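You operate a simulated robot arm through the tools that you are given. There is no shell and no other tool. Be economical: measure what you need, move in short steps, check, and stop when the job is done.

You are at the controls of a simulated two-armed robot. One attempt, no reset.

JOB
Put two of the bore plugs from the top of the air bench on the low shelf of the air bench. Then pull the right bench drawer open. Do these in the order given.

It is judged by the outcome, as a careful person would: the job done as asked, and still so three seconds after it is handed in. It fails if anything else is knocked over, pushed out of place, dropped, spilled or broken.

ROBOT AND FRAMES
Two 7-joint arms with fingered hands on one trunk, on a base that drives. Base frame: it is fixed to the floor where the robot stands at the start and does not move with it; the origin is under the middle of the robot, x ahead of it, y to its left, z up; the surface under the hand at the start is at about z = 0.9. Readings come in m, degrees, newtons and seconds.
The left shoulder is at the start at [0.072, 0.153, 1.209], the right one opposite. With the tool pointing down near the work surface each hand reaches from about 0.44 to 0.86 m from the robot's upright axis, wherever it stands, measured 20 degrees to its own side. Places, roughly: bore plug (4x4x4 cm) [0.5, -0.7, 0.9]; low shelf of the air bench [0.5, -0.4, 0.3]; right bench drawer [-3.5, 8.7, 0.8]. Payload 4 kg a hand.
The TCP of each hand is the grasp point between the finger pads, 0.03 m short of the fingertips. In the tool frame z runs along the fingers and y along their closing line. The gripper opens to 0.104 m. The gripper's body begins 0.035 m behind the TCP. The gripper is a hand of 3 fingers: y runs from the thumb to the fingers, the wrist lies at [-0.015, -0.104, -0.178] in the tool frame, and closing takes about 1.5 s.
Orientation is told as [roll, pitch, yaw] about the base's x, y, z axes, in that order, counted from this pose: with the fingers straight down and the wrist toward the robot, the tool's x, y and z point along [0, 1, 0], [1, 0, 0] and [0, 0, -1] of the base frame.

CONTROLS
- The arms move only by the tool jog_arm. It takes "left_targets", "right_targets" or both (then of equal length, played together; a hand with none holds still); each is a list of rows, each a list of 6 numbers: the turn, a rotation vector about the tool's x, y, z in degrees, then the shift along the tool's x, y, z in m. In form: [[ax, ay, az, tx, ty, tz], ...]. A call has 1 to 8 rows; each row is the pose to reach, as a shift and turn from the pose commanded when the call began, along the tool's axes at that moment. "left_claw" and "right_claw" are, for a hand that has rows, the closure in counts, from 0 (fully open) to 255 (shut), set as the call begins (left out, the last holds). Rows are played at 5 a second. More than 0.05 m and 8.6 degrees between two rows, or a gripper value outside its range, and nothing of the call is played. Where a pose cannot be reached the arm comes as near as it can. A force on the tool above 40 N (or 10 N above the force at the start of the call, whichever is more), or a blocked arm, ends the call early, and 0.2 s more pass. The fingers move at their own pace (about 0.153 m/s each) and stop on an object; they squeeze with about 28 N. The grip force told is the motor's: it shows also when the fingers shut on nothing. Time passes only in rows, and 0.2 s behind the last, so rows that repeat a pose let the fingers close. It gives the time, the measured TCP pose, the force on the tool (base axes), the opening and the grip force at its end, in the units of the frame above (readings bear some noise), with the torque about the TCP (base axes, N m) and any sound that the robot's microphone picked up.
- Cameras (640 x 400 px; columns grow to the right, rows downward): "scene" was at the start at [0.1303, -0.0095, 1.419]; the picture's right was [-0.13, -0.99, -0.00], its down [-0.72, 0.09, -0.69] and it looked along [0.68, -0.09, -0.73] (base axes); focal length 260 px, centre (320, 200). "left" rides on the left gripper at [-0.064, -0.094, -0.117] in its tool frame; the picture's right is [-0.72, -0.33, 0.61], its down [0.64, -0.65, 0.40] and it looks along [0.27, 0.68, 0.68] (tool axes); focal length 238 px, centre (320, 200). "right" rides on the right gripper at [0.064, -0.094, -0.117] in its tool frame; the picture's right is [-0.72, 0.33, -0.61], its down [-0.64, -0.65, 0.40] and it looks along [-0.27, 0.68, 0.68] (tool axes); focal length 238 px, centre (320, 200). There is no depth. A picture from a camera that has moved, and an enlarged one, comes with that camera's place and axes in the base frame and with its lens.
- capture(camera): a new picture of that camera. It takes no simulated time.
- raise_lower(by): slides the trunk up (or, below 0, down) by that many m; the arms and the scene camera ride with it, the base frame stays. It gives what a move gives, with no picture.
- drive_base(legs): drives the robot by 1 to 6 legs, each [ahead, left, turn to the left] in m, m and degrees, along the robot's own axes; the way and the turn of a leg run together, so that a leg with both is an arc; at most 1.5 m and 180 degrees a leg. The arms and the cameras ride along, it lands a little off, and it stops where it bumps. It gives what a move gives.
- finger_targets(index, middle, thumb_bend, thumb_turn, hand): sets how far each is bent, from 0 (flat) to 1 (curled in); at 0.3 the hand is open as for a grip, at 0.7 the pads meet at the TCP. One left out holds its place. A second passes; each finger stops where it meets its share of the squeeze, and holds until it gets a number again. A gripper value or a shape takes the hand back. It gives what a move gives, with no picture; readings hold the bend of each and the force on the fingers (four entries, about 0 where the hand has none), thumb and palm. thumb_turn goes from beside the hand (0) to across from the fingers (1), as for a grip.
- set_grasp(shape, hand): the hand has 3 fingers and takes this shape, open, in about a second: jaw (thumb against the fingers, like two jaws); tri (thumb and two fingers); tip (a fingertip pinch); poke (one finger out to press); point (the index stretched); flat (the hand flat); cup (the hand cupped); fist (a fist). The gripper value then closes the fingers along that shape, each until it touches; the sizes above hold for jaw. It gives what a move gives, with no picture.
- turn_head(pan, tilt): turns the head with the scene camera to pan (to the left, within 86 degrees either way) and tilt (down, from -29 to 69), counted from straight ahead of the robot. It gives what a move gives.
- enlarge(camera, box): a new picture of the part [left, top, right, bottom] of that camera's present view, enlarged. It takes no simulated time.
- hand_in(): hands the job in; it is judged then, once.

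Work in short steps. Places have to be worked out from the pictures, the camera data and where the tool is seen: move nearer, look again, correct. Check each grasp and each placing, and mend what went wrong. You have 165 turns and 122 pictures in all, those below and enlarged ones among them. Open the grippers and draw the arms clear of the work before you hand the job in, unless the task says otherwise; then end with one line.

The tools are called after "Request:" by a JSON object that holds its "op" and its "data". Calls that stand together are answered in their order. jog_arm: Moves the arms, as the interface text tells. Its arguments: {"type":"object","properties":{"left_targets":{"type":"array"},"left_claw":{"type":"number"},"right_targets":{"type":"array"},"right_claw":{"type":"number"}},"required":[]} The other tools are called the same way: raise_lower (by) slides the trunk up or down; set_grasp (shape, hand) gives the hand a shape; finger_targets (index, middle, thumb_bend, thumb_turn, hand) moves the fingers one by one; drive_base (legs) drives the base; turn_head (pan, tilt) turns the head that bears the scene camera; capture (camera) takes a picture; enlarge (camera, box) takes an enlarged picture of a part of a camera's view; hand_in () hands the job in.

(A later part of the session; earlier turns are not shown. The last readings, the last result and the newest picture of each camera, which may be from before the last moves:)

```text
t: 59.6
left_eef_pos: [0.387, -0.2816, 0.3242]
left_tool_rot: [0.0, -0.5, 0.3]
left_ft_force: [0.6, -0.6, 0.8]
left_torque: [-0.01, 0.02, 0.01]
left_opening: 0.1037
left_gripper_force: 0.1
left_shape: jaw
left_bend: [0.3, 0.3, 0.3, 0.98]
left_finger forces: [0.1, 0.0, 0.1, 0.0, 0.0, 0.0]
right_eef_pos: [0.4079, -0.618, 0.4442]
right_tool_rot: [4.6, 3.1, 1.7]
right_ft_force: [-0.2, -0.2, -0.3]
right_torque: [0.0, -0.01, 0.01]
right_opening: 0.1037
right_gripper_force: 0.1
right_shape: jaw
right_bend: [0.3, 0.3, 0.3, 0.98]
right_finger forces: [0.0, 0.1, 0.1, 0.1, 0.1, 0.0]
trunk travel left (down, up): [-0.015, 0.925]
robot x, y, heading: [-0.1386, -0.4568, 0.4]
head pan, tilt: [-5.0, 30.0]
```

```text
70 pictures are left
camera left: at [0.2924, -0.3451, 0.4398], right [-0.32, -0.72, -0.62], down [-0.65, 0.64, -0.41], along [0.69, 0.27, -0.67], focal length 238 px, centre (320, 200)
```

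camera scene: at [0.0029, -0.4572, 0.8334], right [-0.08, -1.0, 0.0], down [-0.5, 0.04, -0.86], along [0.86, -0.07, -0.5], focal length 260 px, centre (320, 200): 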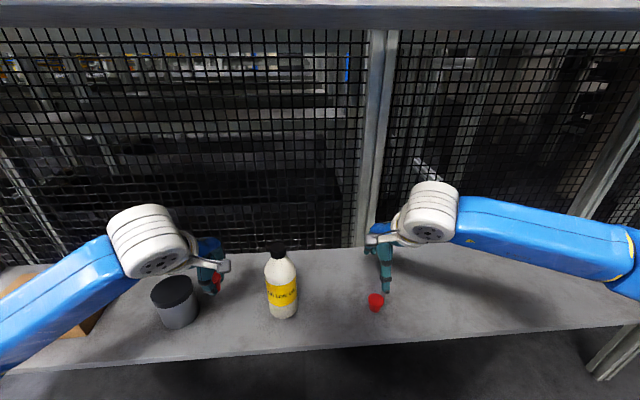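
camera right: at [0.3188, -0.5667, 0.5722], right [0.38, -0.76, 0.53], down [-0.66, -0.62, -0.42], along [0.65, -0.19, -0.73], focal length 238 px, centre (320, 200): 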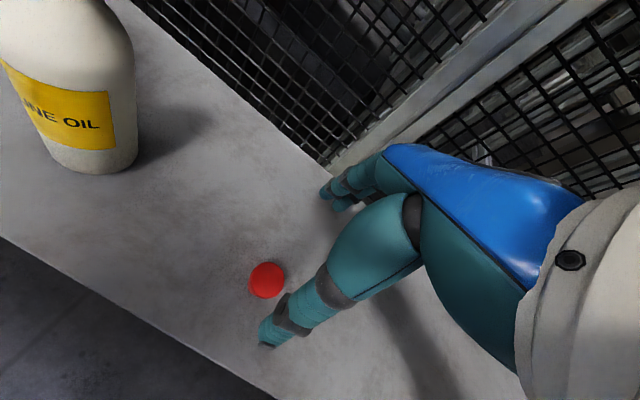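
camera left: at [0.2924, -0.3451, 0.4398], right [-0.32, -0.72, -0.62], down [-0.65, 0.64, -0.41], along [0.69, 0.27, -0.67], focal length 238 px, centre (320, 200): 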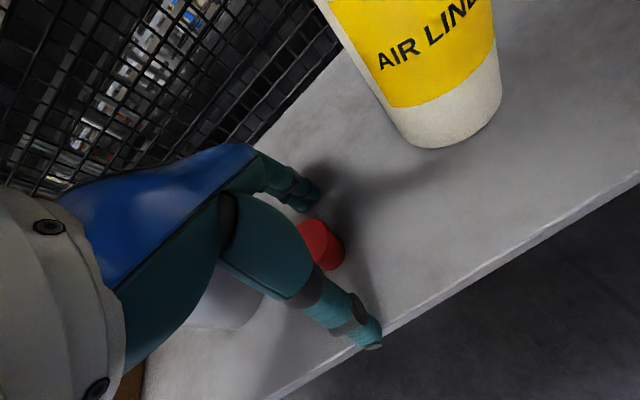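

The plug is released upright. I raise the left hand straight up 0.2 m and check.

Request:
{"op": "jog_arm", "data": {"left_targets": [[0, 0, 0, 0, 0, -0.02], [0, 0, 0, 0, 0, -0.05], [0, 0, 0, 0, 0, -0.085], [0, 0, 0, 0, 0, -0.12], [0, 0, 0, 0, 0, -0.16], [0, 0, 0, 0, 0, -0.2], [0, 0, 0, 0, 0, -0.2]]}}

Request:
{"op": "capture", "data": {"camera": "left"}}

Request:
{"op": "capture", "data": {"camera": "scene"}}

```text
t: 61.2
left_eef_pos: [0.3872, -0.2825, 0.5247]
left_tool_rot: [0.1, -0.4, 0.3]
left_ft_force: [0.4, 0.1, 0.0]
left_torque: [-0.02, 0.0, -0.01]
left_opening: 0.1038
left_gripper_force: 0.0
left_shape: jaw
left_bend: [0.3, 0.3, 0.3, 0.98]
left_finger forces: [0.1, 0.0, 0.0, 0.0, 0.1, 0.0]
right_eef_pos: [0.4083, -0.6179, 0.4459]
right_tool_rot: [4.6, 3.1, 1.7]
right_ft_force: [0.4, -0.3, 0.4]
right_torque: [0.02, -0.01, 0.01]
right_opening: 0.1037
right_gripper_force: 0.0
right_shape: jaw
right_bend: [0.3, 0.3, 0.3, 0.98]
right_finger forces: [0.1, 0.0, 0.1, 0.0, 0.0, 0.1]
trunk travel left (down, up): [-0.015, 0.925]
robot x, y, heading: [-0.138, -0.4535, 0.3]
head pan, tilt: [-5.0, 30.0]
```

```text
69 pictures are left
camera left: at [0.2926, -0.346, 0.641], right [-0.32, -0.72, -0.61], down [-0.65, 0.64, -0.41], along [0.69, 0.27, -0.67], focal length 238 px, centre (320, 200)
```

left: 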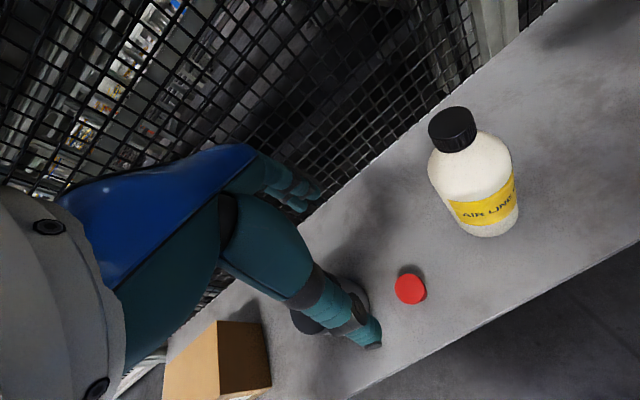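

```text
68 pictures are left
camera scene: at [0.0028, -0.4573, 0.8334], right [-0.08, -1.0, 0.0], down [-0.5, 0.04, -0.86], along [0.86, -0.07, -0.5], focal length 260 px, centre (320, 200)
```

scene: 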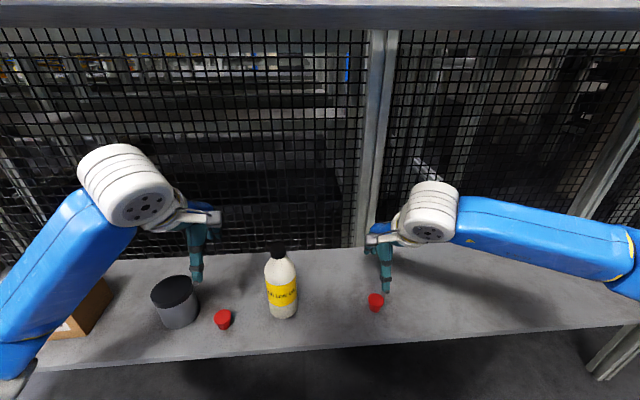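

Both plugs stand on the shelf and nothing else has moved. I back straight out, raise the trunk and look toward the drawer bench, at about [-3.5, 8.7].

Request:
{"op": "drive_base", "data": {"legs": [[-0.6, 0, 0]]}}

Request:
{"op": "raise_lower", "data": {"by": 0.4}}

Request:
{"op": "raise_lower", "data": {"by": 0.22}}

Request:
{"op": "turn_head", "data": {"pan": 5, "tilt": 35}}

Request:
{"op": "capture", "data": {"camera": "scene"}}

Request:
{"op": "turn_head", "data": {"pan": 85, "tilt": 10}}

Request:
{"op": "capture", "data": {"camera": "scene"}}

```text
t: 64.5
left_eef_pos: [-0.2057, -0.2837, 0.5252]
left_tool_rot: [-0.1, -0.5, 0.5]
left_ft_force: [0.2, -1.0, -0.9]
left_torque: [0.0, -0.01, -0.02]
left_opening: 0.1039
left_gripper_force: 0.2
left_shape: jaw
left_bend: [0.3, 0.3, 0.3, 0.98]
left_finger forces: [0.1, 0.1, 0.0, 0.1, 0.0, 0.0]
right_eef_pos: [-0.1857, -0.62, 0.4447]
right_tool_rot: [4.7, 3.1, 1.9]
right_ft_force: [0.4, -0.3, -0.8]
right_torque: [-0.02, 0.01, 0.0]
right_opening: 0.1037
right_gripper_force: 0.1
right_shape: jaw
right_bend: [0.3, 0.3, 0.3, 0.98]
right_finger forces: [0.0, 0.0, 0.0, 0.1, 0.0, 0.0]
trunk travel left (down, up): [-0.015, 0.925]
robot x, y, heading: [-0.7328, -0.4555, 0.5]
head pan, tilt: [-5.0, 30.0]
```

```text
t: 68.4
left_eef_pos: [-0.2074, -0.2849, 0.9261]
left_tool_rot: [0.0, -0.5, 0.6]
left_ft_force: [0.2, -0.7, 0.0]
left_torque: [-0.01, -0.02, -0.02]
left_opening: 0.1034
left_gripper_force: 0.0
left_shape: jaw
left_bend: [0.3, 0.3, 0.3, 0.98]
left_finger forces: [0.1, 0.1, 0.0, 0.0, 0.0, 0.1]
right_eef_pos: [-0.1844, -0.6197, 0.8463]
right_tool_rot: [4.8, 2.9, 1.9]
right_ft_force: [0.9, 0.0, -0.6]
right_torque: [0.01, -0.02, -0.01]
right_opening: 0.1038
right_gripper_force: 0.1
right_shape: jaw
right_bend: [0.3, 0.3, 0.3, 0.98]
right_finger forces: [0.0, 0.0, 0.0, 0.0, 0.0, 0.0]
trunk travel left (down, up): [-0.415, 0.525]
robot x, y, heading: [-0.7315, -0.4603, 0.3]
head pan, tilt: [-5.0, 30.0]
```

```text
t: 70.7
left_eef_pos: [-0.2062, -0.2854, 1.1461]
left_tool_rot: [0.0, -0.5, 0.5]
left_ft_force: [0.4, 0.5, -0.9]
left_torque: [0.01, -0.02, 0.03]
left_opening: 0.1039
left_gripper_force: 0.1
left_shape: jaw
left_bend: [0.3, 0.3, 0.3, 0.98]
left_finger forces: [0.1, 0.1, 0.0, 0.1, 0.0, 0.0]
right_eef_pos: [-0.1842, -0.6201, 1.0648]
right_tool_rot: [4.7, 3.0, 1.8]
right_ft_force: [-0.3, -0.2, 0.3]
right_torque: [0.03, -0.01, 0.02]
right_opening: 0.1037
right_gripper_force: 0.0
right_shape: jaw
right_bend: [0.3, 0.3, 0.3, 0.98]
right_finger forces: [0.0, 0.0, 0.0, 0.0, 0.0, 0.0]
trunk travel left (down, up): [-0.635, 0.305]
robot x, y, heading: [-0.7287, -0.4576, 0.7]
head pan, tilt: [-5.0, 30.0]
```

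```text
t: 71.4
left_eef_pos: [-0.2061, -0.2845, 1.1458]
left_tool_rot: [0.0, -0.5, 0.6]
left_ft_force: [0.1, 0.5, 0.3]
left_torque: [-0.02, 0.0, -0.03]
left_opening: 0.1036
left_gripper_force: 0.1
left_shape: jaw
left_bend: [0.3, 0.3, 0.3, 0.98]
left_finger forces: [0.1, 0.0, 0.1, 0.0, 0.1, 0.0]
right_eef_pos: [-0.1841, -0.6207, 1.0653]
right_tool_rot: [4.7, 3.1, 2.0]
right_ft_force: [-0.1, -0.1, 0.6]
right_torque: [-0.01, 0.02, 0.0]
right_opening: 0.1036
right_gripper_force: 0.1
right_shape: jaw
right_bend: [0.3, 0.3, 0.3, 0.98]
right_finger forces: [0.1, 0.0, 0.0, 0.0, 0.0, 0.1]
trunk travel left (down, up): [-0.635, 0.305]
robot x, y, heading: [-0.7317, -0.4591, 0.7]
head pan, tilt: [5.0, 35.0]
```

```text
67 pictures are left
camera scene: at [-0.5914, -0.4453, 1.4456], right [0.09, -1.0, 0.0], down [-0.57, -0.05, -0.82], along [0.81, 0.08, -0.58], focal length 260 px, centre (320, 200)
```

scene: 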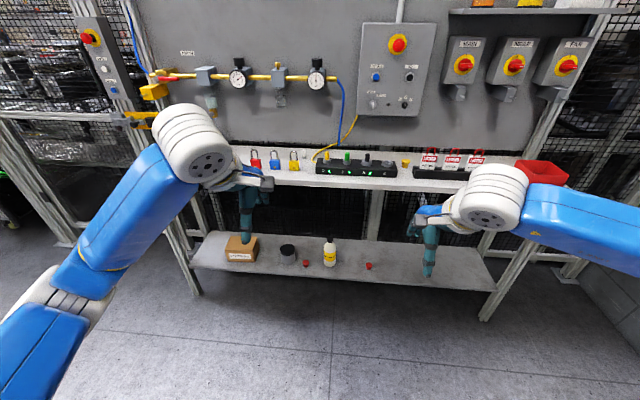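

```text
t: 73.0
left_eef_pos: [-0.2059, -0.2853, 1.1451]
left_tool_rot: [-0.1, -0.5, 0.5]
left_ft_force: [0.5, 0.1, -0.7]
left_torque: [0.02, -0.02, 0.01]
left_opening: 0.1037
left_gripper_force: 0.1
left_shape: jaw
left_bend: [0.3, 0.3, 0.3, 0.98]
left_finger forces: [0.0, 0.1, 0.0, 0.1, 0.0, 0.0]
right_eef_pos: [-0.1841, -0.6207, 1.0653]
right_tool_rot: [4.7, 2.9, 1.8]
right_ft_force: [0.1, 0.6, 0.0]
right_torque: [0.02, 0.01, 0.01]
right_opening: 0.1036
right_gripper_force: 0.0
right_shape: jaw
right_bend: [0.3, 0.3, 0.3, 0.98]
right_finger forces: [0.0, 0.1, 0.0, 0.1, 0.0, 0.0]
trunk travel left (down, up): [-0.635, 0.305]
robot x, y, heading: [-0.7272, -0.4572, 0.5]
head pan, tilt: [85.0, 10.0]
```

```text
66 pictures are left
camera scene: at [-0.6717, -0.3609, 1.486], right [1.0, -0.08, 0.0], down [-0.02, -0.17, -0.98], along [0.08, 0.98, -0.17], focal length 260 px, centre (320, 200)
```

scene: 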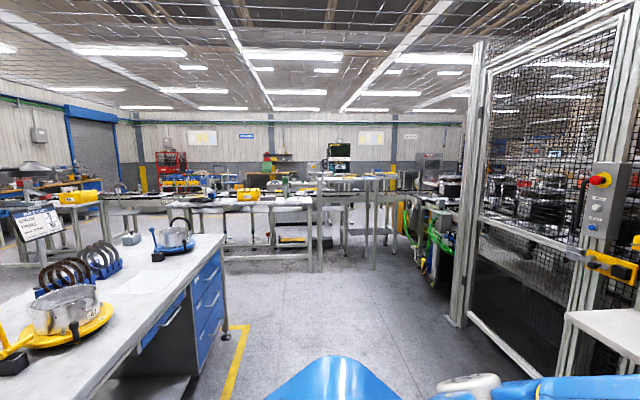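

The aisle leads along +y. I zoom in toward the expected drawer location around pixel (213,176).

Request:
{"op": "enlarge", "data": {"camera": "scene", "box": [0, 130, 240, 280]}}

Request:
{"op": "enlarge", "data": {"camera": "scene", "box": [210, 130, 450, 280]}}

```text
2.67 times, centred on (120, 205) of scene
camera zoom: at [-0.6717, -0.3609, 1.486], right [1.0, -0.08, 0.0], down [-0.02, -0.17, -0.98], along [0.08, 0.98, -0.17], focal length 693 px, centre (853, 187)
```

zoom: 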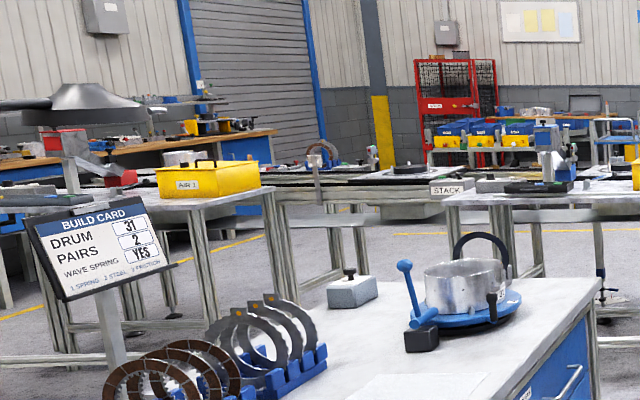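

```text
2.67 times, centred on (330, 205) of scene
camera zoom: at [-0.6717, -0.3609, 1.486], right [1.0, -0.08, 0.0], down [-0.02, -0.17, -0.98], along [0.08, 0.98, -0.17], focal length 693 px, centre (293, 187)
```

zoom: 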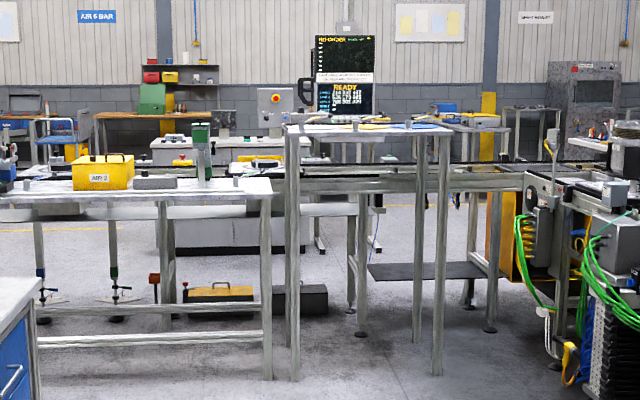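

A conveyor line of benches at y≈2.8–4 separates us from the drawer bench by the far wall. I raise the trunk fully for a better view and arm clearance, then look around.

Request:
{"op": "raise_lower", "data": {"by": 0.3}}

Request:
{"op": "turn_head", "data": {"pan": 86, "tilt": 40}}

Request:
{"op": "capture", "data": {"camera": "scene"}}

```text
t: 76.0
left_eef_pos: [-0.2066, -0.2847, 1.4446]
left_tool_rot: [0.0, -0.5, 0.6]
left_ft_force: [0.9, -0.2, 0.5]
left_torque: [-0.03, -0.04, 0.02]
left_opening: 0.1036
left_gripper_force: 0.0
left_shape: jaw
left_bend: [0.3, 0.3, 0.3, 0.98]
left_finger forces: [0.0, 0.0, 0.0, 0.0, 0.0, 0.0]
right_eef_pos: [-0.1851, -0.6206, 1.3645]
right_tool_rot: [4.6, 3.1, 1.9]
right_ft_force: [0.8, 0.4, 0.0]
right_torque: [0.0, 0.03, -0.01]
right_opening: 0.1036
right_gripper_force: 0.2
right_shape: jaw
right_bend: [0.3, 0.3, 0.3, 0.98]
right_finger forces: [0.0, 0.0, 0.0, 0.0, 0.0, 0.0]
trunk travel left (down, up): [-0.935, 0.005]
robot x, y, heading: [-0.7327, -0.4569, 0.2]
head pan, tilt: [85.0, 10.0]
```

```text
t: 76.9
left_eef_pos: [-0.2064, -0.2835, 1.4445]
left_tool_rot: [-0.1, -0.4, 0.5]
left_ft_force: [-0.4, -0.3, -1.1]
left_torque: [0.0, 0.01, 0.0]
left_opening: 0.1039
left_gripper_force: 0.2
left_shape: jaw
left_bend: [0.3, 0.3, 0.3, 0.98]
left_finger forces: [0.0, 0.0, 0.0, 0.1, 0.1, 0.0]
right_eef_pos: [-0.1842, -0.6196, 1.3654]
right_tool_rot: [4.7, 3.0, 1.8]
right_ft_force: [-0.6, 0.5, 0.3]
right_torque: [-0.01, -0.02, 0.02]
right_opening: 0.1036
right_gripper_force: 0.1
right_shape: jaw
right_bend: [0.3, 0.3, 0.3, 0.98]
right_finger forces: [0.1, 0.1, 0.0, 0.0, 0.1, 0.0]
trunk travel left (down, up): [-0.935, 0.005]
robot x, y, heading: [-0.7325, -0.459, 0.6]
head pan, tilt: [85.9, 40.0]
```

```text
63 pictures are left
camera scene: at [-0.673, -0.3687, 1.7384], right [1.0, -0.06, 0.0], down [-0.04, -0.64, -0.77], along [0.05, 0.77, -0.64], focal length 260 px, centre (320, 200)
```

scene: 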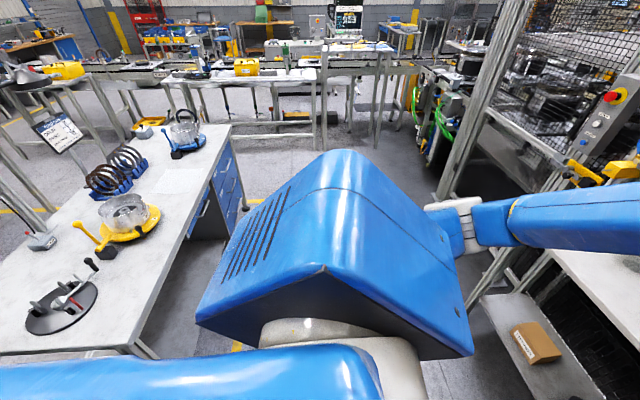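

I enlarge the upper-left part to find where the line ends on the left.

Request:
{"op": "enlarge", "data": {"camera": "scene", "box": [0, 0, 240, 150]}}

Request:
{"op": "enlarge", "data": {"camera": "scene", "box": [220, 0, 460, 150]}}

```text
2.67 times, centred on (120, 75) of scene
camera zoom: at [-0.673, -0.3687, 1.7384], right [1.0, -0.06, 0.0], down [-0.04, -0.64, -0.77], along [0.05, 0.77, -0.64], focal length 693 px, centre (853, 533)
```

zoom: 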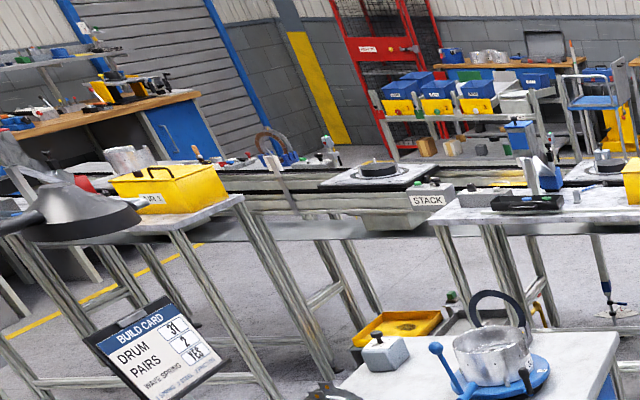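

```text
2.67 times, centred on (340, 75) of scene
camera zoom: at [-0.673, -0.3687, 1.7384], right [1.0, -0.06, 0.0], down [-0.04, -0.64, -0.77], along [0.05, 0.77, -0.64], focal length 693 px, centre (267, 533)
```

zoom: 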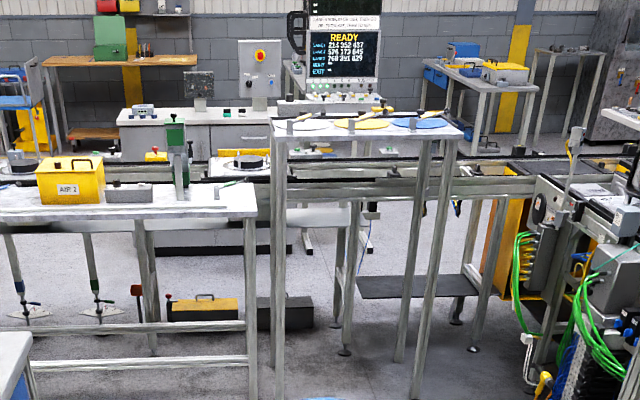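

The wood-topped bench with blue bins near the far wall, at about zoom (540,65), should be the target. I turn left 90° to see where the conveyor ends to the west.

Request:
{"op": "drive_base", "data": {"legs": [[0, 0, 90]]}}

Request:
{"op": "turn_head", "data": {"pan": 50, "tilt": 20}}

Request:
{"op": "capture", "data": {"camera": "scene"}}

```text
t: 81.1
left_eef_pos: [-0.8908, 0.0717, 1.4448]
left_tool_rot: [0.0, -0.5, 89.2]
left_ft_force: [0.5, -0.7, -0.1]
left_torque: [0.0, 0.01, -0.01]
left_opening: 0.1038
left_gripper_force: 0.1
left_shape: jaw
left_bend: [0.3, 0.3, 0.3, 0.98]
left_finger forces: [0.0, 0.1, 0.0, 0.0, 0.0, 0.1]
right_eef_pos: [-0.5549, 0.0868, 1.3661]
right_tool_rot: [4.8, 3.0, 90.6]
right_ft_force: [-1.1, 0.5, -0.1]
right_torque: [-0.02, 0.02, 0.03]
right_opening: 0.1037
right_gripper_force: 0.2
right_shape: jaw
right_bend: [0.3, 0.3, 0.3, 0.98]
right_finger forces: [0.0, 0.1, 0.1, 0.0, 0.0, 0.0]
trunk travel left (down, up): [-0.935, 0.005]
robot x, y, heading: [-0.7301, -0.4554, 89.5]
head pan, tilt: [85.9, 40.0]
```

```text
t: 82.1
left_eef_pos: [-0.8916, 0.0688, 1.446]
left_tool_rot: [0.0, -0.7, 89.2]
left_ft_force: [0.0, 0.5, -0.1]
left_torque: [0.02, -0.01, 0.0]
left_opening: 0.1036
left_gripper_force: 0.1
left_shape: jaw
left_bend: [0.3, 0.3, 0.3, 0.98]
left_finger forces: [0.0, 0.0, 0.1, 0.0, 0.1, 0.1]
right_eef_pos: [-0.5552, 0.084, 1.3664]
right_tool_rot: [4.8, 2.9, 90.5]
right_ft_force: [0.0, 1.0, 0.4]
right_torque: [-0.02, -0.02, -0.03]
right_opening: 0.1034
right_gripper_force: 0.0
right_shape: jaw
right_bend: [0.3, 0.3, 0.3, 0.98]
right_finger forces: [0.1, 0.0, 0.0, 0.0, 0.0, 0.0]
trunk travel left (down, up): [-0.935, 0.005]
robot x, y, heading: [-0.7314, -0.4634, 89.3]
head pan, tilt: [50.0, 20.0]
```

```text
60 pictures are left
camera scene: at [-0.802, -0.3385, 1.7696], right [0.65, 0.76, 0.0], down [0.26, -0.23, -0.94], along [-0.71, 0.61, -0.34], focal length 260 px, centre (320, 200)
```

scene: 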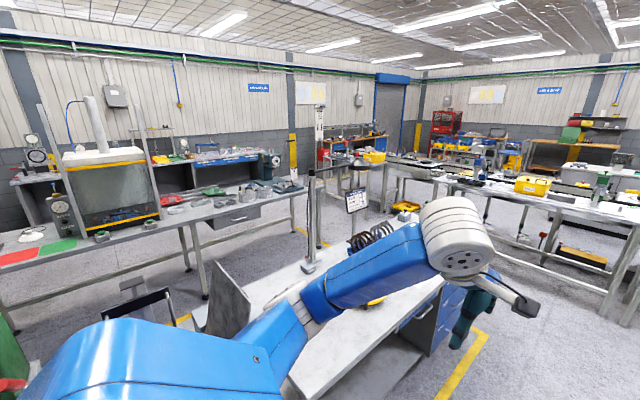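

Request:
{"op": "enlarge", "data": {"camera": "scene", "box": [290, 100, 530, 250]}}

```text
2.67 times, centred on (410, 175) of scene
camera zoom: at [-0.802, -0.3385, 1.7696], right [0.65, 0.76, 0.0], down [0.26, -0.23, -0.94], along [-0.71, 0.61, -0.34], focal length 693 px, centre (80, 267)
```

zoom: 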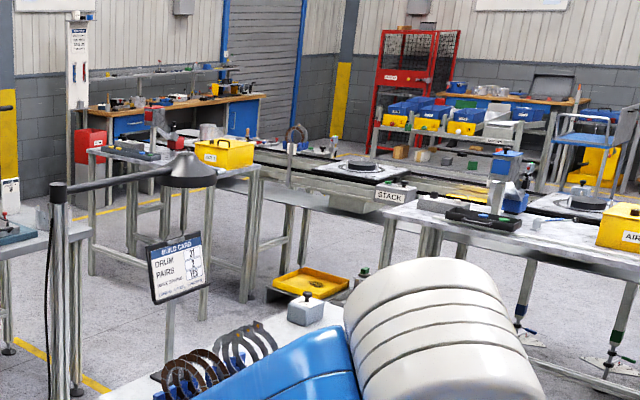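

The conveyor line begins at the "ASM 1" bench (left end x≈-4.3, y≈2.8–3.9), and there is an open aisle west of it. Route: north between table A and the line, west along y≈2.2, then north at x≈-5. First the northward part, with a turn to face west.

Request:
{"op": "drive_base", "data": {"legs": [[1.2, -0.13, 0], [1.15, 0, 0]]}}

Request:
{"op": "turn_head", "data": {"pan": 60, "tilt": 30}}

Request:
{"op": "capture", "data": {"camera": "scene"}}

```text
t: 93.4
left_eef_pos: [-0.7119, 2.3637, 1.4479]
left_tool_rot: [0.0, -0.7, 88.8]
left_ft_force: [-1.1, -0.5, -0.1]
left_torque: [-0.01, -0.02, -0.01]
left_opening: 0.1038
left_gripper_force: 0.0
left_shape: jaw
left_bend: [0.3, 0.3, 0.3, 0.98]
left_finger forces: [0.0, 0.1, 0.1, 0.0, 0.0, 0.0]
right_eef_pos: [-0.376, 2.3747, 1.3679]
right_tool_rot: [4.7, 2.8, 90.1]
right_ft_force: [-0.6, -0.2, -0.2]
right_torque: [0.0, -0.01, -0.02]
right_opening: 0.1037
right_gripper_force: 0.0
right_shape: jaw
right_bend: [0.3, 0.3, 0.3, 0.98]
right_finger forces: [0.1, 0.0, 0.0, 0.0, 0.0, 0.1]
trunk travel left (down, up): [-0.935, 0.005]
robot x, y, heading: [-0.5598, 1.8392, 89.0]
head pan, tilt: [50.0, 20.0]
```

```text
t: 94.1
left_eef_pos: [-0.714, 2.3619, 1.4458]
left_tool_rot: [-0.1, -0.7, 88.8]
left_ft_force: [-0.1, 0.5, -0.9]
left_torque: [0.03, -0.03, 0.03]
left_opening: 0.1036
left_gripper_force: 0.0
left_shape: jaw
left_bend: [0.3, 0.3, 0.3, 0.98]
left_finger forces: [0.0, 0.0, 0.0, 0.1, 0.1, 0.1]
right_eef_pos: [-0.3755, 2.3738, 1.368]
right_tool_rot: [4.6, 2.7, 90.1]
right_ft_force: [0.0, 0.0, 0.3]
right_torque: [0.01, 0.0, 0.03]
right_opening: 0.1036
right_gripper_force: 0.1
right_shape: jaw
right_bend: [0.3, 0.3, 0.3, 0.98]
right_finger forces: [0.1, 0.0, 0.1, 0.1, 0.1, 0.0]
trunk travel left (down, up): [-0.935, 0.005]
robot x, y, heading: [-0.5555, 1.8379, 88.7]
head pan, tilt: [60.0, 30.0]
```

```text
58 pictures are left
camera scene: at [-0.6346, 1.9412, 1.7537], right [0.52, 0.85, 0.0], down [0.43, -0.26, -0.87], along [-0.74, 0.45, -0.5], focal length 260 px, centre (320, 200)
```

scene: 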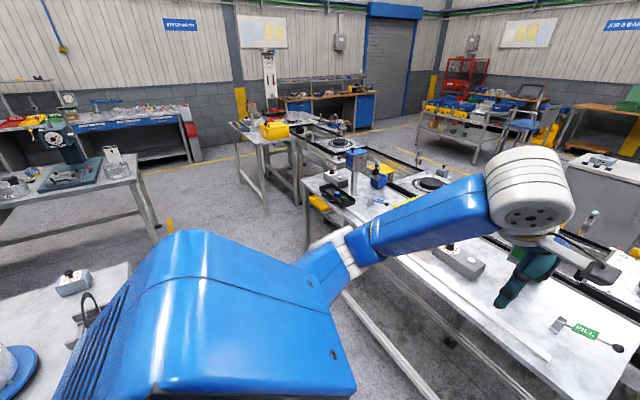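

The corridor is clear, with table A at y<1.6, bench B at y<1.6 and the line at y>2.75. I turn to face west, shift to y≈2.2 and drive 3 m west.

Request:
{"op": "drive_base", "data": {"legs": [[0, 0, 90.5], [0, -0.36, 0], [1.5, 0, 0], [1.4, 0, 0]]}}

Request:
{"op": "turn_head", "data": {"pan": -40, "tilt": 25}}

Request:
{"op": "capture", "data": {"camera": "scene"}}

```text
t: 113.6
left_eef_pos: [-3.9068, 2.1842, 1.4472]
left_tool_rot: [-0.1, -0.7, 178.3]
left_ft_force: [0.1, -0.1, 0.3]
left_torque: [0.0, -0.04, 0.03]
left_opening: 0.1034
left_gripper_force: 0.1
left_shape: jaw
left_bend: [0.3, 0.3, 0.3, 0.98]
left_finger forces: [0.0, 0.0, 0.0, 0.0, 0.0, 0.0]
right_eef_pos: [-3.9165, 2.5217, 1.3677]
right_tool_rot: [4.8, 2.8, 179.5]
right_ft_force: [-0.4, -0.6, -0.5]
right_torque: [0.0, -0.01, 0.02]
right_opening: 0.1038
right_gripper_force: 0.1
right_shape: jaw
right_bend: [0.3, 0.3, 0.3, 0.98]
right_finger forces: [0.1, 0.0, 0.1, 0.0, 0.1, 0.1]
trunk travel left (down, up): [-0.935, 0.005]
robot x, y, heading: [-3.3808, 2.3358, 178.2]
head pan, tilt: [60.0, 30.0]
```

```text
t: 115.4
left_eef_pos: [-3.9069, 2.1855, 1.4479]
left_tool_rot: [0.1, -0.8, 178.2]
left_ft_force: [-0.9, -0.5, 0.6]
left_torque: [0.05, -0.04, -0.01]
left_opening: 0.1038
left_gripper_force: 0.0
left_shape: jaw
left_bend: [0.3, 0.3, 0.3, 0.98]
left_finger forces: [0.0, 0.1, 0.1, 0.1, 0.0, 0.1]
right_eef_pos: [-3.9148, 2.5214, 1.3687]
right_tool_rot: [4.7, 2.7, 179.6]
right_ft_force: [-0.6, -0.8, 0.4]
right_torque: [-0.03, -0.01, -0.02]
right_opening: 0.1039
right_gripper_force: 0.0
right_shape: jaw
right_bend: [0.3, 0.3, 0.3, 0.98]
right_finger forces: [0.0, 0.0, 0.0, 0.1, 0.0, 0.0]
trunk travel left (down, up): [-0.935, 0.005]
robot x, y, heading: [-3.3811, 2.3357, 178.2]
head pan, tilt: [-40.0, 25.0]
```

```text
57 pictures are left
camera scene: at [-3.5068, 2.4022, 1.7614], right [0.67, 0.75, 0.0], down [0.32, -0.28, -0.91], along [-0.67, 0.6, -0.42], focal length 260 px, centre (320, 200)
```

scene: 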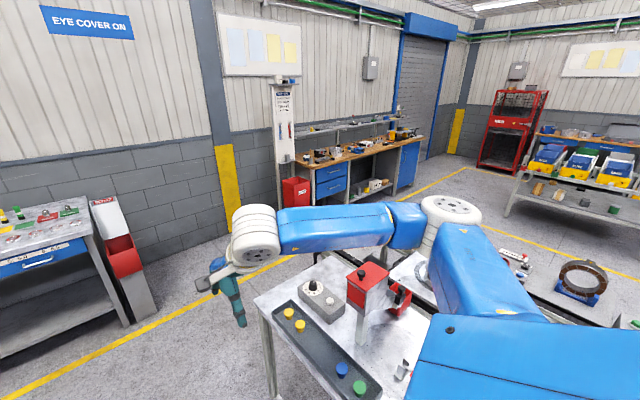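

I'm at (-3.38, 2.34). The aisle west of the line runs x≈-5.4…-4.3 and is free. I go 1.47 m further, turn north and drive about 2.6 m.

Request:
{"op": "drive_base", "data": {"legs": [[1.47, 0, 0], [0, 0, -88.5], [1.3, 0, 0], [1.3, 0, 0]]}}

Request:
{"op": "turn_head", "data": {"pan": -15, "tilt": 20}}

Request:
{"op": "capture", "data": {"camera": "scene"}}

```text
t: 138.8
left_eef_pos: [-5.0338, 5.5377, 1.4485]
left_tool_rot: [-0.1, -0.9, 92.3]
left_ft_force: [0.7, 0.7, -1.3]
left_torque: [-0.01, -0.02, -0.01]
left_opening: 0.1034
left_gripper_force: 0.1
left_shape: jaw
left_bend: [0.3, 0.3, 0.3, 0.98]
left_finger forces: [0.0, 0.0, 0.0, 0.1, 0.0, 0.1]
right_eef_pos: [-4.6981, 5.57, 1.3685]
right_tool_rot: [4.7, 2.7, 93.7]
right_ft_force: [1.0, -0.5, -0.4]
right_torque: [-0.01, -0.01, 0.02]
right_opening: 0.1036
right_gripper_force: 0.0
right_shape: jaw
right_bend: [0.3, 0.3, 0.3, 0.98]
right_finger forces: [0.0, 0.1, 0.0, 0.1, 0.0, 0.0]
trunk travel left (down, up): [-0.935, 0.005]
robot x, y, heading: [-4.8465, 5.0261, 92.0]
head pan, tilt: [-40.0, 25.0]
```

```text
t: 139.7
left_eef_pos: [-5.0342, 5.5369, 1.4487]
left_tool_rot: [0.0, -0.8, 92.3]
left_ft_force: [0.4, 0.0, 1.0]
left_torque: [-0.06, -0.02, -0.01]
left_opening: 0.1038
left_gripper_force: 0.0
left_shape: jaw
left_bend: [0.3, 0.3, 0.3, 0.98]
left_finger forces: [0.1, 0.0, 0.0, 0.0, 0.0, 0.0]
right_eef_pos: [-4.698, 5.5692, 1.3695]
right_tool_rot: [4.7, 2.5, 93.6]
right_ft_force: [0.3, -0.2, -0.4]
right_torque: [0.03, 0.0, 0.0]
right_opening: 0.1037
right_gripper_force: 0.0
right_shape: jaw
right_bend: [0.3, 0.3, 0.3, 0.98]
right_finger forces: [0.0, 0.0, 0.0, 0.0, 0.1, 0.0]
trunk travel left (down, up): [-0.935, 0.005]
robot x, y, heading: [-4.8461, 5.0283, 92.0]
head pan, tilt: [-15.0, 20.0]
```

```text
56 pictures are left
camera scene: at [-4.8295, 5.1738, 1.7695], right [0.97, -0.22, 0.0], down [-0.08, -0.34, -0.94], along [0.21, 0.92, -0.34], focal length 260 px, centre (320, 200)
```

scene: 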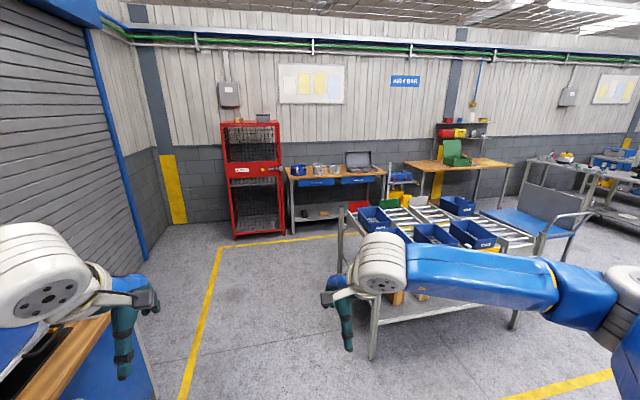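

The wood-topped bench with two blue drawers is straight ahead-right. I zoom in on it.

Request:
{"op": "enlarge", "data": {"camera": "scene", "box": [270, 130, 430, 230]}}

```text
4.00 times, centred on (350, 180) of scene
camera zoom: at [-4.8295, 5.1738, 1.7695], right [0.97, -0.22, 0.0], down [-0.08, -0.34, -0.94], along [0.21, 0.92, -0.34], focal length 1040 px, centre (200, 280)
```

zoom: 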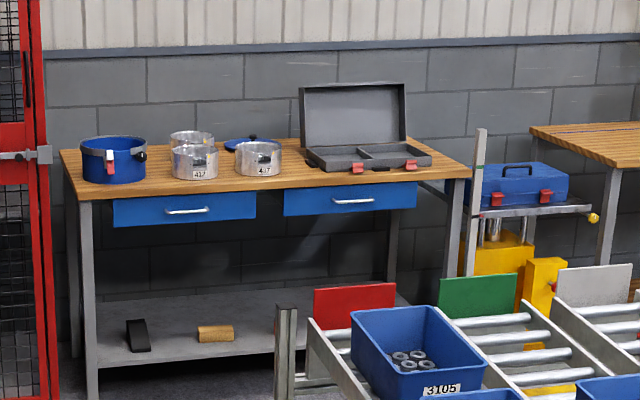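

Two blue drawers with bar handles; the target is the right one at ≈[-3.53, 8.47, 0.8]. A roller rack stands in front of the bench. I drive north past the rack's left end to inspect the space between.

Request:
{"op": "drive_base", "data": {"legs": [[1.1, 0, 0], [1.1, 0, 0]]}}

Request:
{"op": "turn_head", "data": {"pan": -60, "tilt": 30}}

Request:
{"op": "capture", "data": {"camera": "scene"}}

```text
t: 150.7
left_eef_pos: [-5.1249, 7.7445, 1.4505]
left_tool_rot: [-0.1, -1.0, 92.4]
left_ft_force: [1.1, 0.5, 0.4]
left_torque: [-0.04, 0.01, 0.0]
left_opening: 0.1036
left_gripper_force: 0.1
left_shape: jaw
left_bend: [0.3, 0.3, 0.3, 0.98]
left_finger forces: [0.0, 0.0, 0.0, 0.0, 0.0, 0.1]
right_eef_pos: [-4.7894, 7.7785, 1.3709]
right_tool_rot: [4.7, 2.6, 93.8]
right_ft_force: [0.4, 0.1, -0.7]
right_torque: [-0.02, -0.01, 0.0]
right_opening: 0.1039
right_gripper_force: 0.1
right_shape: jaw
right_bend: [0.3, 0.3, 0.3, 0.98]
right_finger forces: [0.0, 0.0, 0.0, 0.0, 0.0, 0.0]
trunk travel left (down, up): [-0.935, 0.005]
robot x, y, heading: [-4.936, 7.238, 92.2]
head pan, tilt: [-15.0, 20.0]
```

```text
t: 151.8
left_eef_pos: [-5.1238, 7.7442, 1.4486]
left_tool_rot: [-0.1, -0.9, 92.4]
left_ft_force: [0.2, -0.5, 1.0]
left_torque: [0.02, -0.01, -0.03]
left_opening: 0.1039
left_gripper_force: 0.0
left_shape: jaw
left_bend: [0.3, 0.3, 0.3, 0.98]
left_finger forces: [0.0, 0.0, 0.0, 0.1, 0.0, 0.0]
right_eef_pos: [-4.7892, 7.7783, 1.369]
right_tool_rot: [4.7, 2.6, 93.7]
right_ft_force: [0.0, -0.4, 0.8]
right_torque: [0.0, 0.0, 0.0]
right_opening: 0.1035
right_gripper_force: 0.0
right_shape: jaw
right_bend: [0.3, 0.3, 0.3, 0.98]
right_finger forces: [0.0, 0.1, 0.0, 0.0, 0.0, 0.0]
trunk travel left (down, up): [-0.935, 0.005]
robot x, y, heading: [-4.9336, 7.2363, 92.4]
head pan, tilt: [-60.0, 30.0]
```

```text
54 pictures are left
camera scene: at [-4.8632, 7.3426, 1.7535], right [0.54, -0.84, 0.0], down [-0.42, -0.27, -0.87], along [0.73, 0.46, -0.5], focal length 260 px, centre (320, 200)
```

scene: 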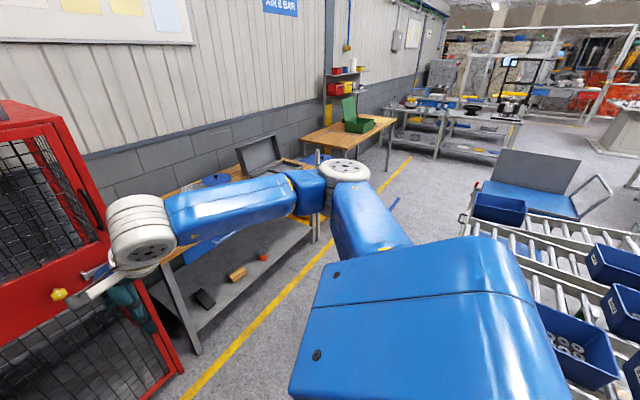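

The bench front is at y≈8.56 with legs at x≈-4.47 and -3.06, and the corridor to the rack looks wide enough. Out here I first turn the right hand so its fingers point forward with a vertical closing line, fingers above and thumb below.

Request:
{"op": "jog_arm", "data": {"right_targets": [[-8, 0, 0, 0, 0, 0], [-16, 0, 0, 0, 0, 0], [-24, 0, 0, 0, 0, 0], [-32, 0, 0, 0, 0, 0], [-40, 0, 0, 0, 0, 0], [-48, 0, 0, 0, 0, 0], [-56, 0, 0, 0, 0, 0], [-64, 0, 0, 0, 0, 0]]}}

```text
t: 153.6
left_eef_pos: [-5.1237, 7.7447, 1.4499]
left_tool_rot: [0.0, -1.0, 92.4]
left_ft_force: [-0.1, 0.3, 0.1]
left_torque: [-0.01, 0.0, -0.01]
left_opening: 0.1038
left_gripper_force: 0.1
left_shape: jaw
left_bend: [0.3, 0.3, 0.3, 0.98]
left_finger forces: [0.1, 0.0, 0.0, 0.0, 0.0, 0.0]
right_eef_pos: [-4.7951, 7.7744, 1.3961]
right_tool_rot: [8.2, -33.1, 99.2]
right_ft_force: [-0.6, -0.3, -1.1]
right_torque: [0.01, 0.02, 0.01]
right_opening: 0.1039
right_gripper_force: 0.0
right_shape: jaw
right_bend: [0.3, 0.3, 0.3, 0.97]
right_finger forces: [0.1, 0.1, 0.0, 0.0, 0.0, 0.1]
right hand out of reach, approached as far as the arm can: row 4, 5, 6, 7, 8
trunk travel left (down, up): [-0.935, 0.005]
robot x, y, heading: [-4.9381, 7.2382, 92.3]
head pan, tilt: [-60.0, 30.0]
```

It stopped at 33° of forward pitch. I extend the arm forward and down while rotating further.

Request:
{"op": "jog_arm", "data": {"right_targets": [[-6, 0, 0, 0, 0.014, 0.024], [-12, 0, 0, 0, 0.028, 0.048], [-18, 0, 0, 0, 0.042, 0.072], [-24, 0, 0, 0, 0.056, 0.097], [-30, 0, 0, 0, 0.07, 0.121], [-36, 0, 0, 0, 0.085, 0.145], [-42, 0, 0, 0, 0.099, 0.169], [-48, 0, 0, 0, 0.113, 0.193]]}}

Request:
{"op": "capture", "data": {"camera": "scene"}}

```text
t: 155.4
left_eef_pos: [-5.1231, 7.7483, 1.4479]
left_tool_rot: [0.0, -0.8, 92.4]
left_ft_force: [0.3, -0.2, -0.3]
left_torque: [-0.04, 0.02, 0.02]
left_opening: 0.1037
left_gripper_force: 0.0
left_shape: jaw
left_bend: [0.3, 0.3, 0.3, 0.98]
left_finger forces: [0.0, 0.0, 0.0, 0.0, 0.1, 0.1]
right_eef_pos: [-4.8059, 7.9948, 1.2856]
right_tool_rot: [43.7, -78.4, 63.8]
right_ft_force: [-0.3, -0.5, 0.0]
right_torque: [0.04, 0.01, -0.03]
right_opening: 0.1041
right_gripper_force: 0.0
right_shape: jaw
right_bend: [0.3, 0.3, 0.3, 0.98]
right_finger forces: [0.0, 0.0, 0.1, 0.1, 0.0, 0.1]
right hand out of reach, approached as far as the arm can: row 1, 2, 3, 4, 5, 6, 7, 8
trunk travel left (down, up): [-0.935, 0.005]
robot x, y, heading: [-4.936, 7.2409, 92.2]
head pan, tilt: [-60.0, 30.0]
```

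```text
53 pictures are left
camera scene: at [-4.8604, 7.3463, 1.7531], right [0.53, -0.85, 0.0], down [-0.42, -0.27, -0.86], along [0.73, 0.46, -0.5], focal length 260 px, centre (320, 200)
```

scene: 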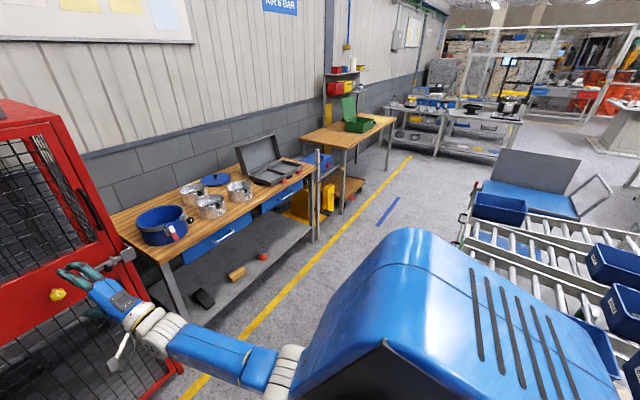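

Now the hand points forward with fingers above and thumb below, and the bench is in full view. I zoom in on the drawers.

Request:
{"op": "enlarge", "data": {"camera": "scene", "box": [170, 120, 350, 270]}}

```text
2.67 times, centred on (260, 195) of scene
camera zoom: at [-4.8604, 7.3463, 1.7531], right [0.53, -0.85, 0.0], down [-0.42, -0.27, -0.86], along [0.73, 0.46, -0.5], focal length 693 px, centre (480, 213)
```

zoom: 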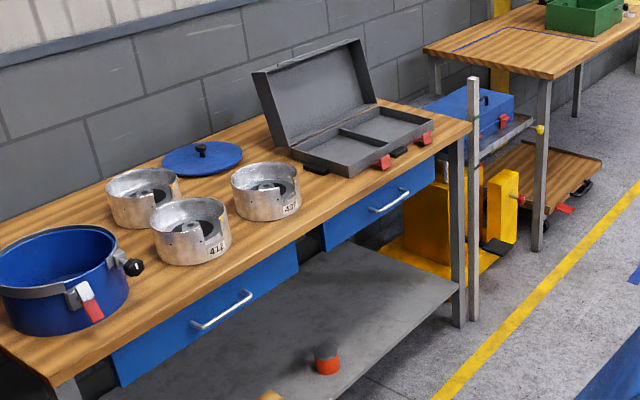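

The right handle is a horizontal bar at ≈[-3.54, 8.48, 0.8]. I square the hand to the robot's forward direction (18° correction) and retract about 0.1 m to see if that stays reachable.

Request:
{"op": "jog_arm", "data": {"right_targets": [[-2.5, -3.7, 0, 0.0075, -0.005, -0.0285], [-5, -7.5, 0, 0.015, -0.01, -0.057], [-7.5, -11.2, 0, 0.0225, -0.016, -0.0855], [-9.9, -14.9, 0, 0.03, -0.021, -0.114], [-9.9, -14.9, 0, 0.03, -0.021, -0.114]]}}

```text
t: 156.6
left_eef_pos: [-5.1269, 7.7417, 1.4504]
left_tool_rot: [-0.1, -1.1, 92.4]
left_ft_force: [0.6, 0.1, -0.1]
left_torque: [0.0, 0.01, 0.0]
left_opening: 0.1039
left_gripper_force: 0.1
left_shape: jaw
left_bend: [0.3, 0.3, 0.3, 0.98]
left_finger forces: [0.0, 0.0, 0.0, 0.1, 0.0, 0.0]
right_eef_pos: [-4.6835, 7.898, 1.2615]
right_tool_rot: [93.0, -81.0, 4.5]
right_ft_force: [0.8, -0.5, 0.0]
right_torque: [0.0, 0.01, 0.0]
right_opening: 0.1039
right_gripper_force: 0.0
right_shape: jaw
right_bend: [0.3, 0.3, 0.3, 0.98]
right_finger forces: [0.0, 0.0, 0.0, 0.0, 0.0, 0.0]
right hand out of reach, approached as far as the arm can: row 1, 2, 3, 4, 5
trunk travel left (down, up): [-0.935, 0.005]
robot x, y, heading: [-4.9399, 7.2378, 92.2]
head pan, tilt: [-60.0, 30.0]
```

The hand is now level, 0.65 m ahead and 0.28 m to the right of the robot's axis. I move diagonally past the cage corner into line with the corridor, then look along it.

Request:
{"op": "drive_base", "data": {"legs": [[0.43, -0.25, -2.2]]}}

Request:
{"op": "turn_head", "data": {"pan": -80, "tilt": 45}}

Request:
{"op": "capture", "data": {"camera": "scene"}}

```text
t: 159.4
left_eef_pos: [-4.8609, 8.1656, 1.4504]
left_tool_rot: [-0.1, -1.1, 90.1]
left_ft_force: [-0.2, 0.9, 0.5]
left_torque: [0.0, -0.02, -0.01]
left_opening: 0.1034
left_gripper_force: 0.1
left_shape: jaw
left_bend: [0.3, 0.3, 0.3, 0.98]
left_finger forces: [0.0, 0.0, 0.0, 0.0, 0.0, 0.0]
right_eef_pos: [-4.4132, 8.3035, 1.263]
right_tool_rot: [93.0, -81.1, 2.2]
right_ft_force: [0.5, 0.0, -0.1]
right_torque: [0.01, -0.02, -0.01]
right_opening: 0.1042
right_gripper_force: 0.0
right_shape: jaw
right_bend: [0.3, 0.3, 0.3, 0.98]
right_finger forces: [0.0, 0.0, 0.0, 0.0, 0.0, 0.0]
trunk travel left (down, up): [-0.935, 0.005]
robot x, y, heading: [-4.6884, 7.6533, 90.1]
head pan, tilt: [-60.0, 30.0]
```

```text
t: 160.3
left_eef_pos: [-4.8572, 8.1668, 1.4502]
left_tool_rot: [0.1, -1.1, 90.0]
left_ft_force: [0.0, -0.4, -0.7]
left_torque: [0.04, 0.02, 0.03]
left_opening: 0.1038
left_gripper_force: 0.1
left_shape: jaw
left_bend: [0.3, 0.3, 0.3, 0.98]
left_finger forces: [0.0, 0.0, 0.0, 0.0, 0.0, 0.1]
right_eef_pos: [-4.4104, 8.305, 1.2626]
right_tool_rot: [92.8, -81.0, 2.5]
right_ft_force: [-0.9, 0.2, 0.2]
right_torque: [0.01, 0.0, 0.01]
right_opening: 0.1039
right_gripper_force: 0.1
right_shape: jaw
right_bend: [0.3, 0.3, 0.3, 0.98]
right_finger forces: [0.1, 0.0, 0.1, 0.0, 0.0, 0.0]
trunk travel left (down, up): [-0.935, 0.005]
robot x, y, heading: [-4.687, 7.6542, 90.0]
head pan, tilt: [-80.0, 45.0]
```

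```text
51 pictures are left
camera scene: at [-4.6106, 7.724, 1.7311], right [0.18, -0.98, 0.0], down [-0.7, -0.13, -0.71], along [0.7, 0.12, -0.71], focal length 260 px, centre (320, 200)
```

scene: 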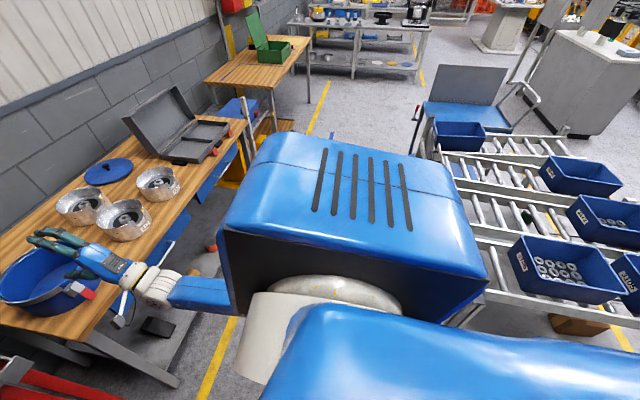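

The rack's back edge is at y≈7.26, so the robot at y≈7.67 fits in the corridor. I strafe right 0.87 m.

Request:
{"op": "drive_base", "data": {"legs": [[0.02, -0.87, 0]]}}

Request:
{"op": "turn_head", "data": {"pan": -15, "tilt": 55}}

Request:
{"op": "capture", "data": {"camera": "scene"}}

Request:
{"op": "capture", "data": {"camera": "right"}}

```text
t: 164.9
left_eef_pos: [-3.9764, 8.1879, 1.4495]
left_tool_rot: [-0.1, -1.1, 90.0]
left_ft_force: [-0.7, 0.7, -0.4]
left_torque: [0.02, -0.01, 0.0]
left_opening: 0.1038
left_gripper_force: 0.0
left_shape: jaw
left_bend: [0.3, 0.3, 0.3, 0.98]
left_finger forces: [0.0, 0.0, 0.0, 0.0, 0.1, 0.1]
right_eef_pos: [-3.5284, 8.3234, 1.2604]
right_tool_rot: [92.7, -81.0, 2.4]
right_ft_force: [0.0, -0.2, 0.1]
right_torque: [0.0, -0.01, -0.01]
right_opening: 0.104
right_gripper_force: 0.0
right_shape: jaw
right_bend: [0.3, 0.3, 0.3, 0.98]
right_finger forces: [0.0, 0.1, 0.0, 0.0, 0.0, 0.0]
trunk travel left (down, up): [-0.935, 0.005]
robot x, y, heading: [-3.807, 7.6734, 90.1]
head pan, tilt: [-80.0, 45.0]
```

```text
t: 166.3
left_eef_pos: [-3.9741, 8.1855, 1.4508]
left_tool_rot: [0.0, -1.0, 90.0]
left_ft_force: [-0.2, -0.3, 0.5]
left_torque: [0.0, 0.01, 0.0]
left_opening: 0.104
left_gripper_force: 0.0
left_shape: jaw
left_bend: [0.3, 0.3, 0.3, 0.98]
left_finger forces: [0.0, 0.0, 0.0, 0.0, 0.1, 0.0]
right_eef_pos: [-3.5259, 8.3228, 1.2619]
right_tool_rot: [93.1, -80.9, 2.0]
right_ft_force: [-1.0, -0.1, -0.2]
right_torque: [-0.01, 0.01, -0.02]
right_opening: 0.104
right_gripper_force: 0.0
right_shape: jaw
right_bend: [0.3, 0.3, 0.3, 0.98]
right_finger forces: [0.0, 0.1, 0.0, 0.1, 0.0, 0.0]
trunk travel left (down, up): [-0.935, 0.005]
robot x, y, heading: [-3.8078, 7.6706, 89.8]
head pan, tilt: [-15.0, 55.0]
```

```text
50 pictures are left
camera scene: at [-3.7894, 7.8, 1.7175], right [0.97, -0.26, 0.0], down [-0.21, -0.79, -0.57], along [0.15, 0.55, -0.82], focal length 260 px, centre (320, 200)
```

scene: 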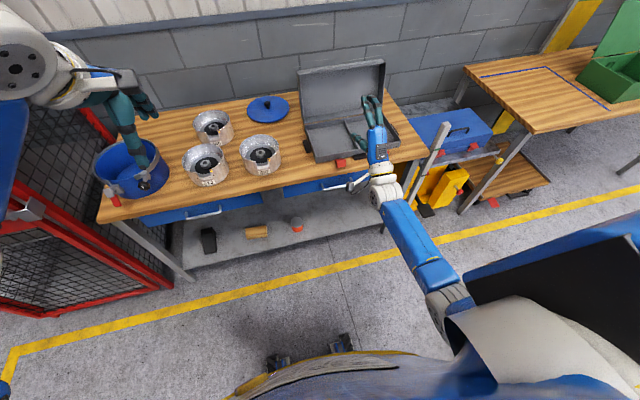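

```text
49 pictures are left
camera right: at [-3.5932, 8.1996, 1.1786], right [0.81, -0.55, 0.2], down [0.49, 0.46, -0.74], along [0.31, 0.7, 0.64], focal length 238 px, centre (320, 200)
```

right: 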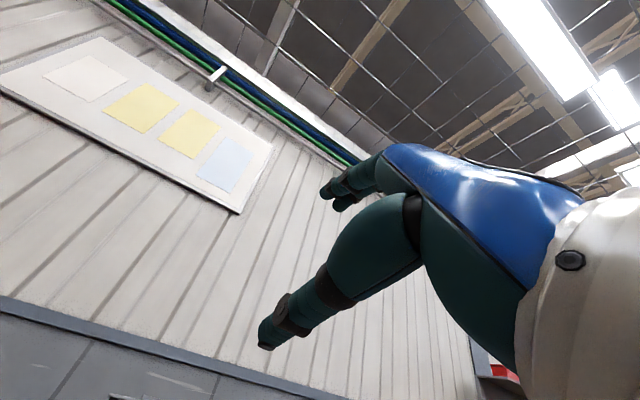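

In position. I zoom in on the right drawer handle from here.

Request:
{"op": "enlarge", "data": {"camera": "scene", "box": [240, 80, 440, 230]}}

```text
2.67 times, centred on (340, 155) of scene
camera zoom: at [-3.7894, 7.8, 1.7175], right [0.97, -0.26, 0.0], down [-0.21, -0.79, -0.57], along [0.15, 0.55, -0.82], focal length 693 px, centre (267, 320)
```

zoom: 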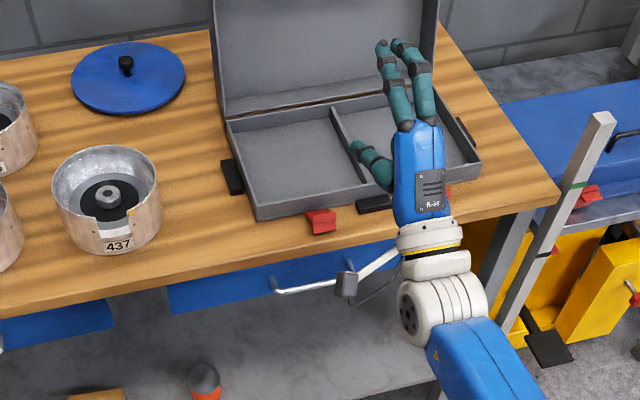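

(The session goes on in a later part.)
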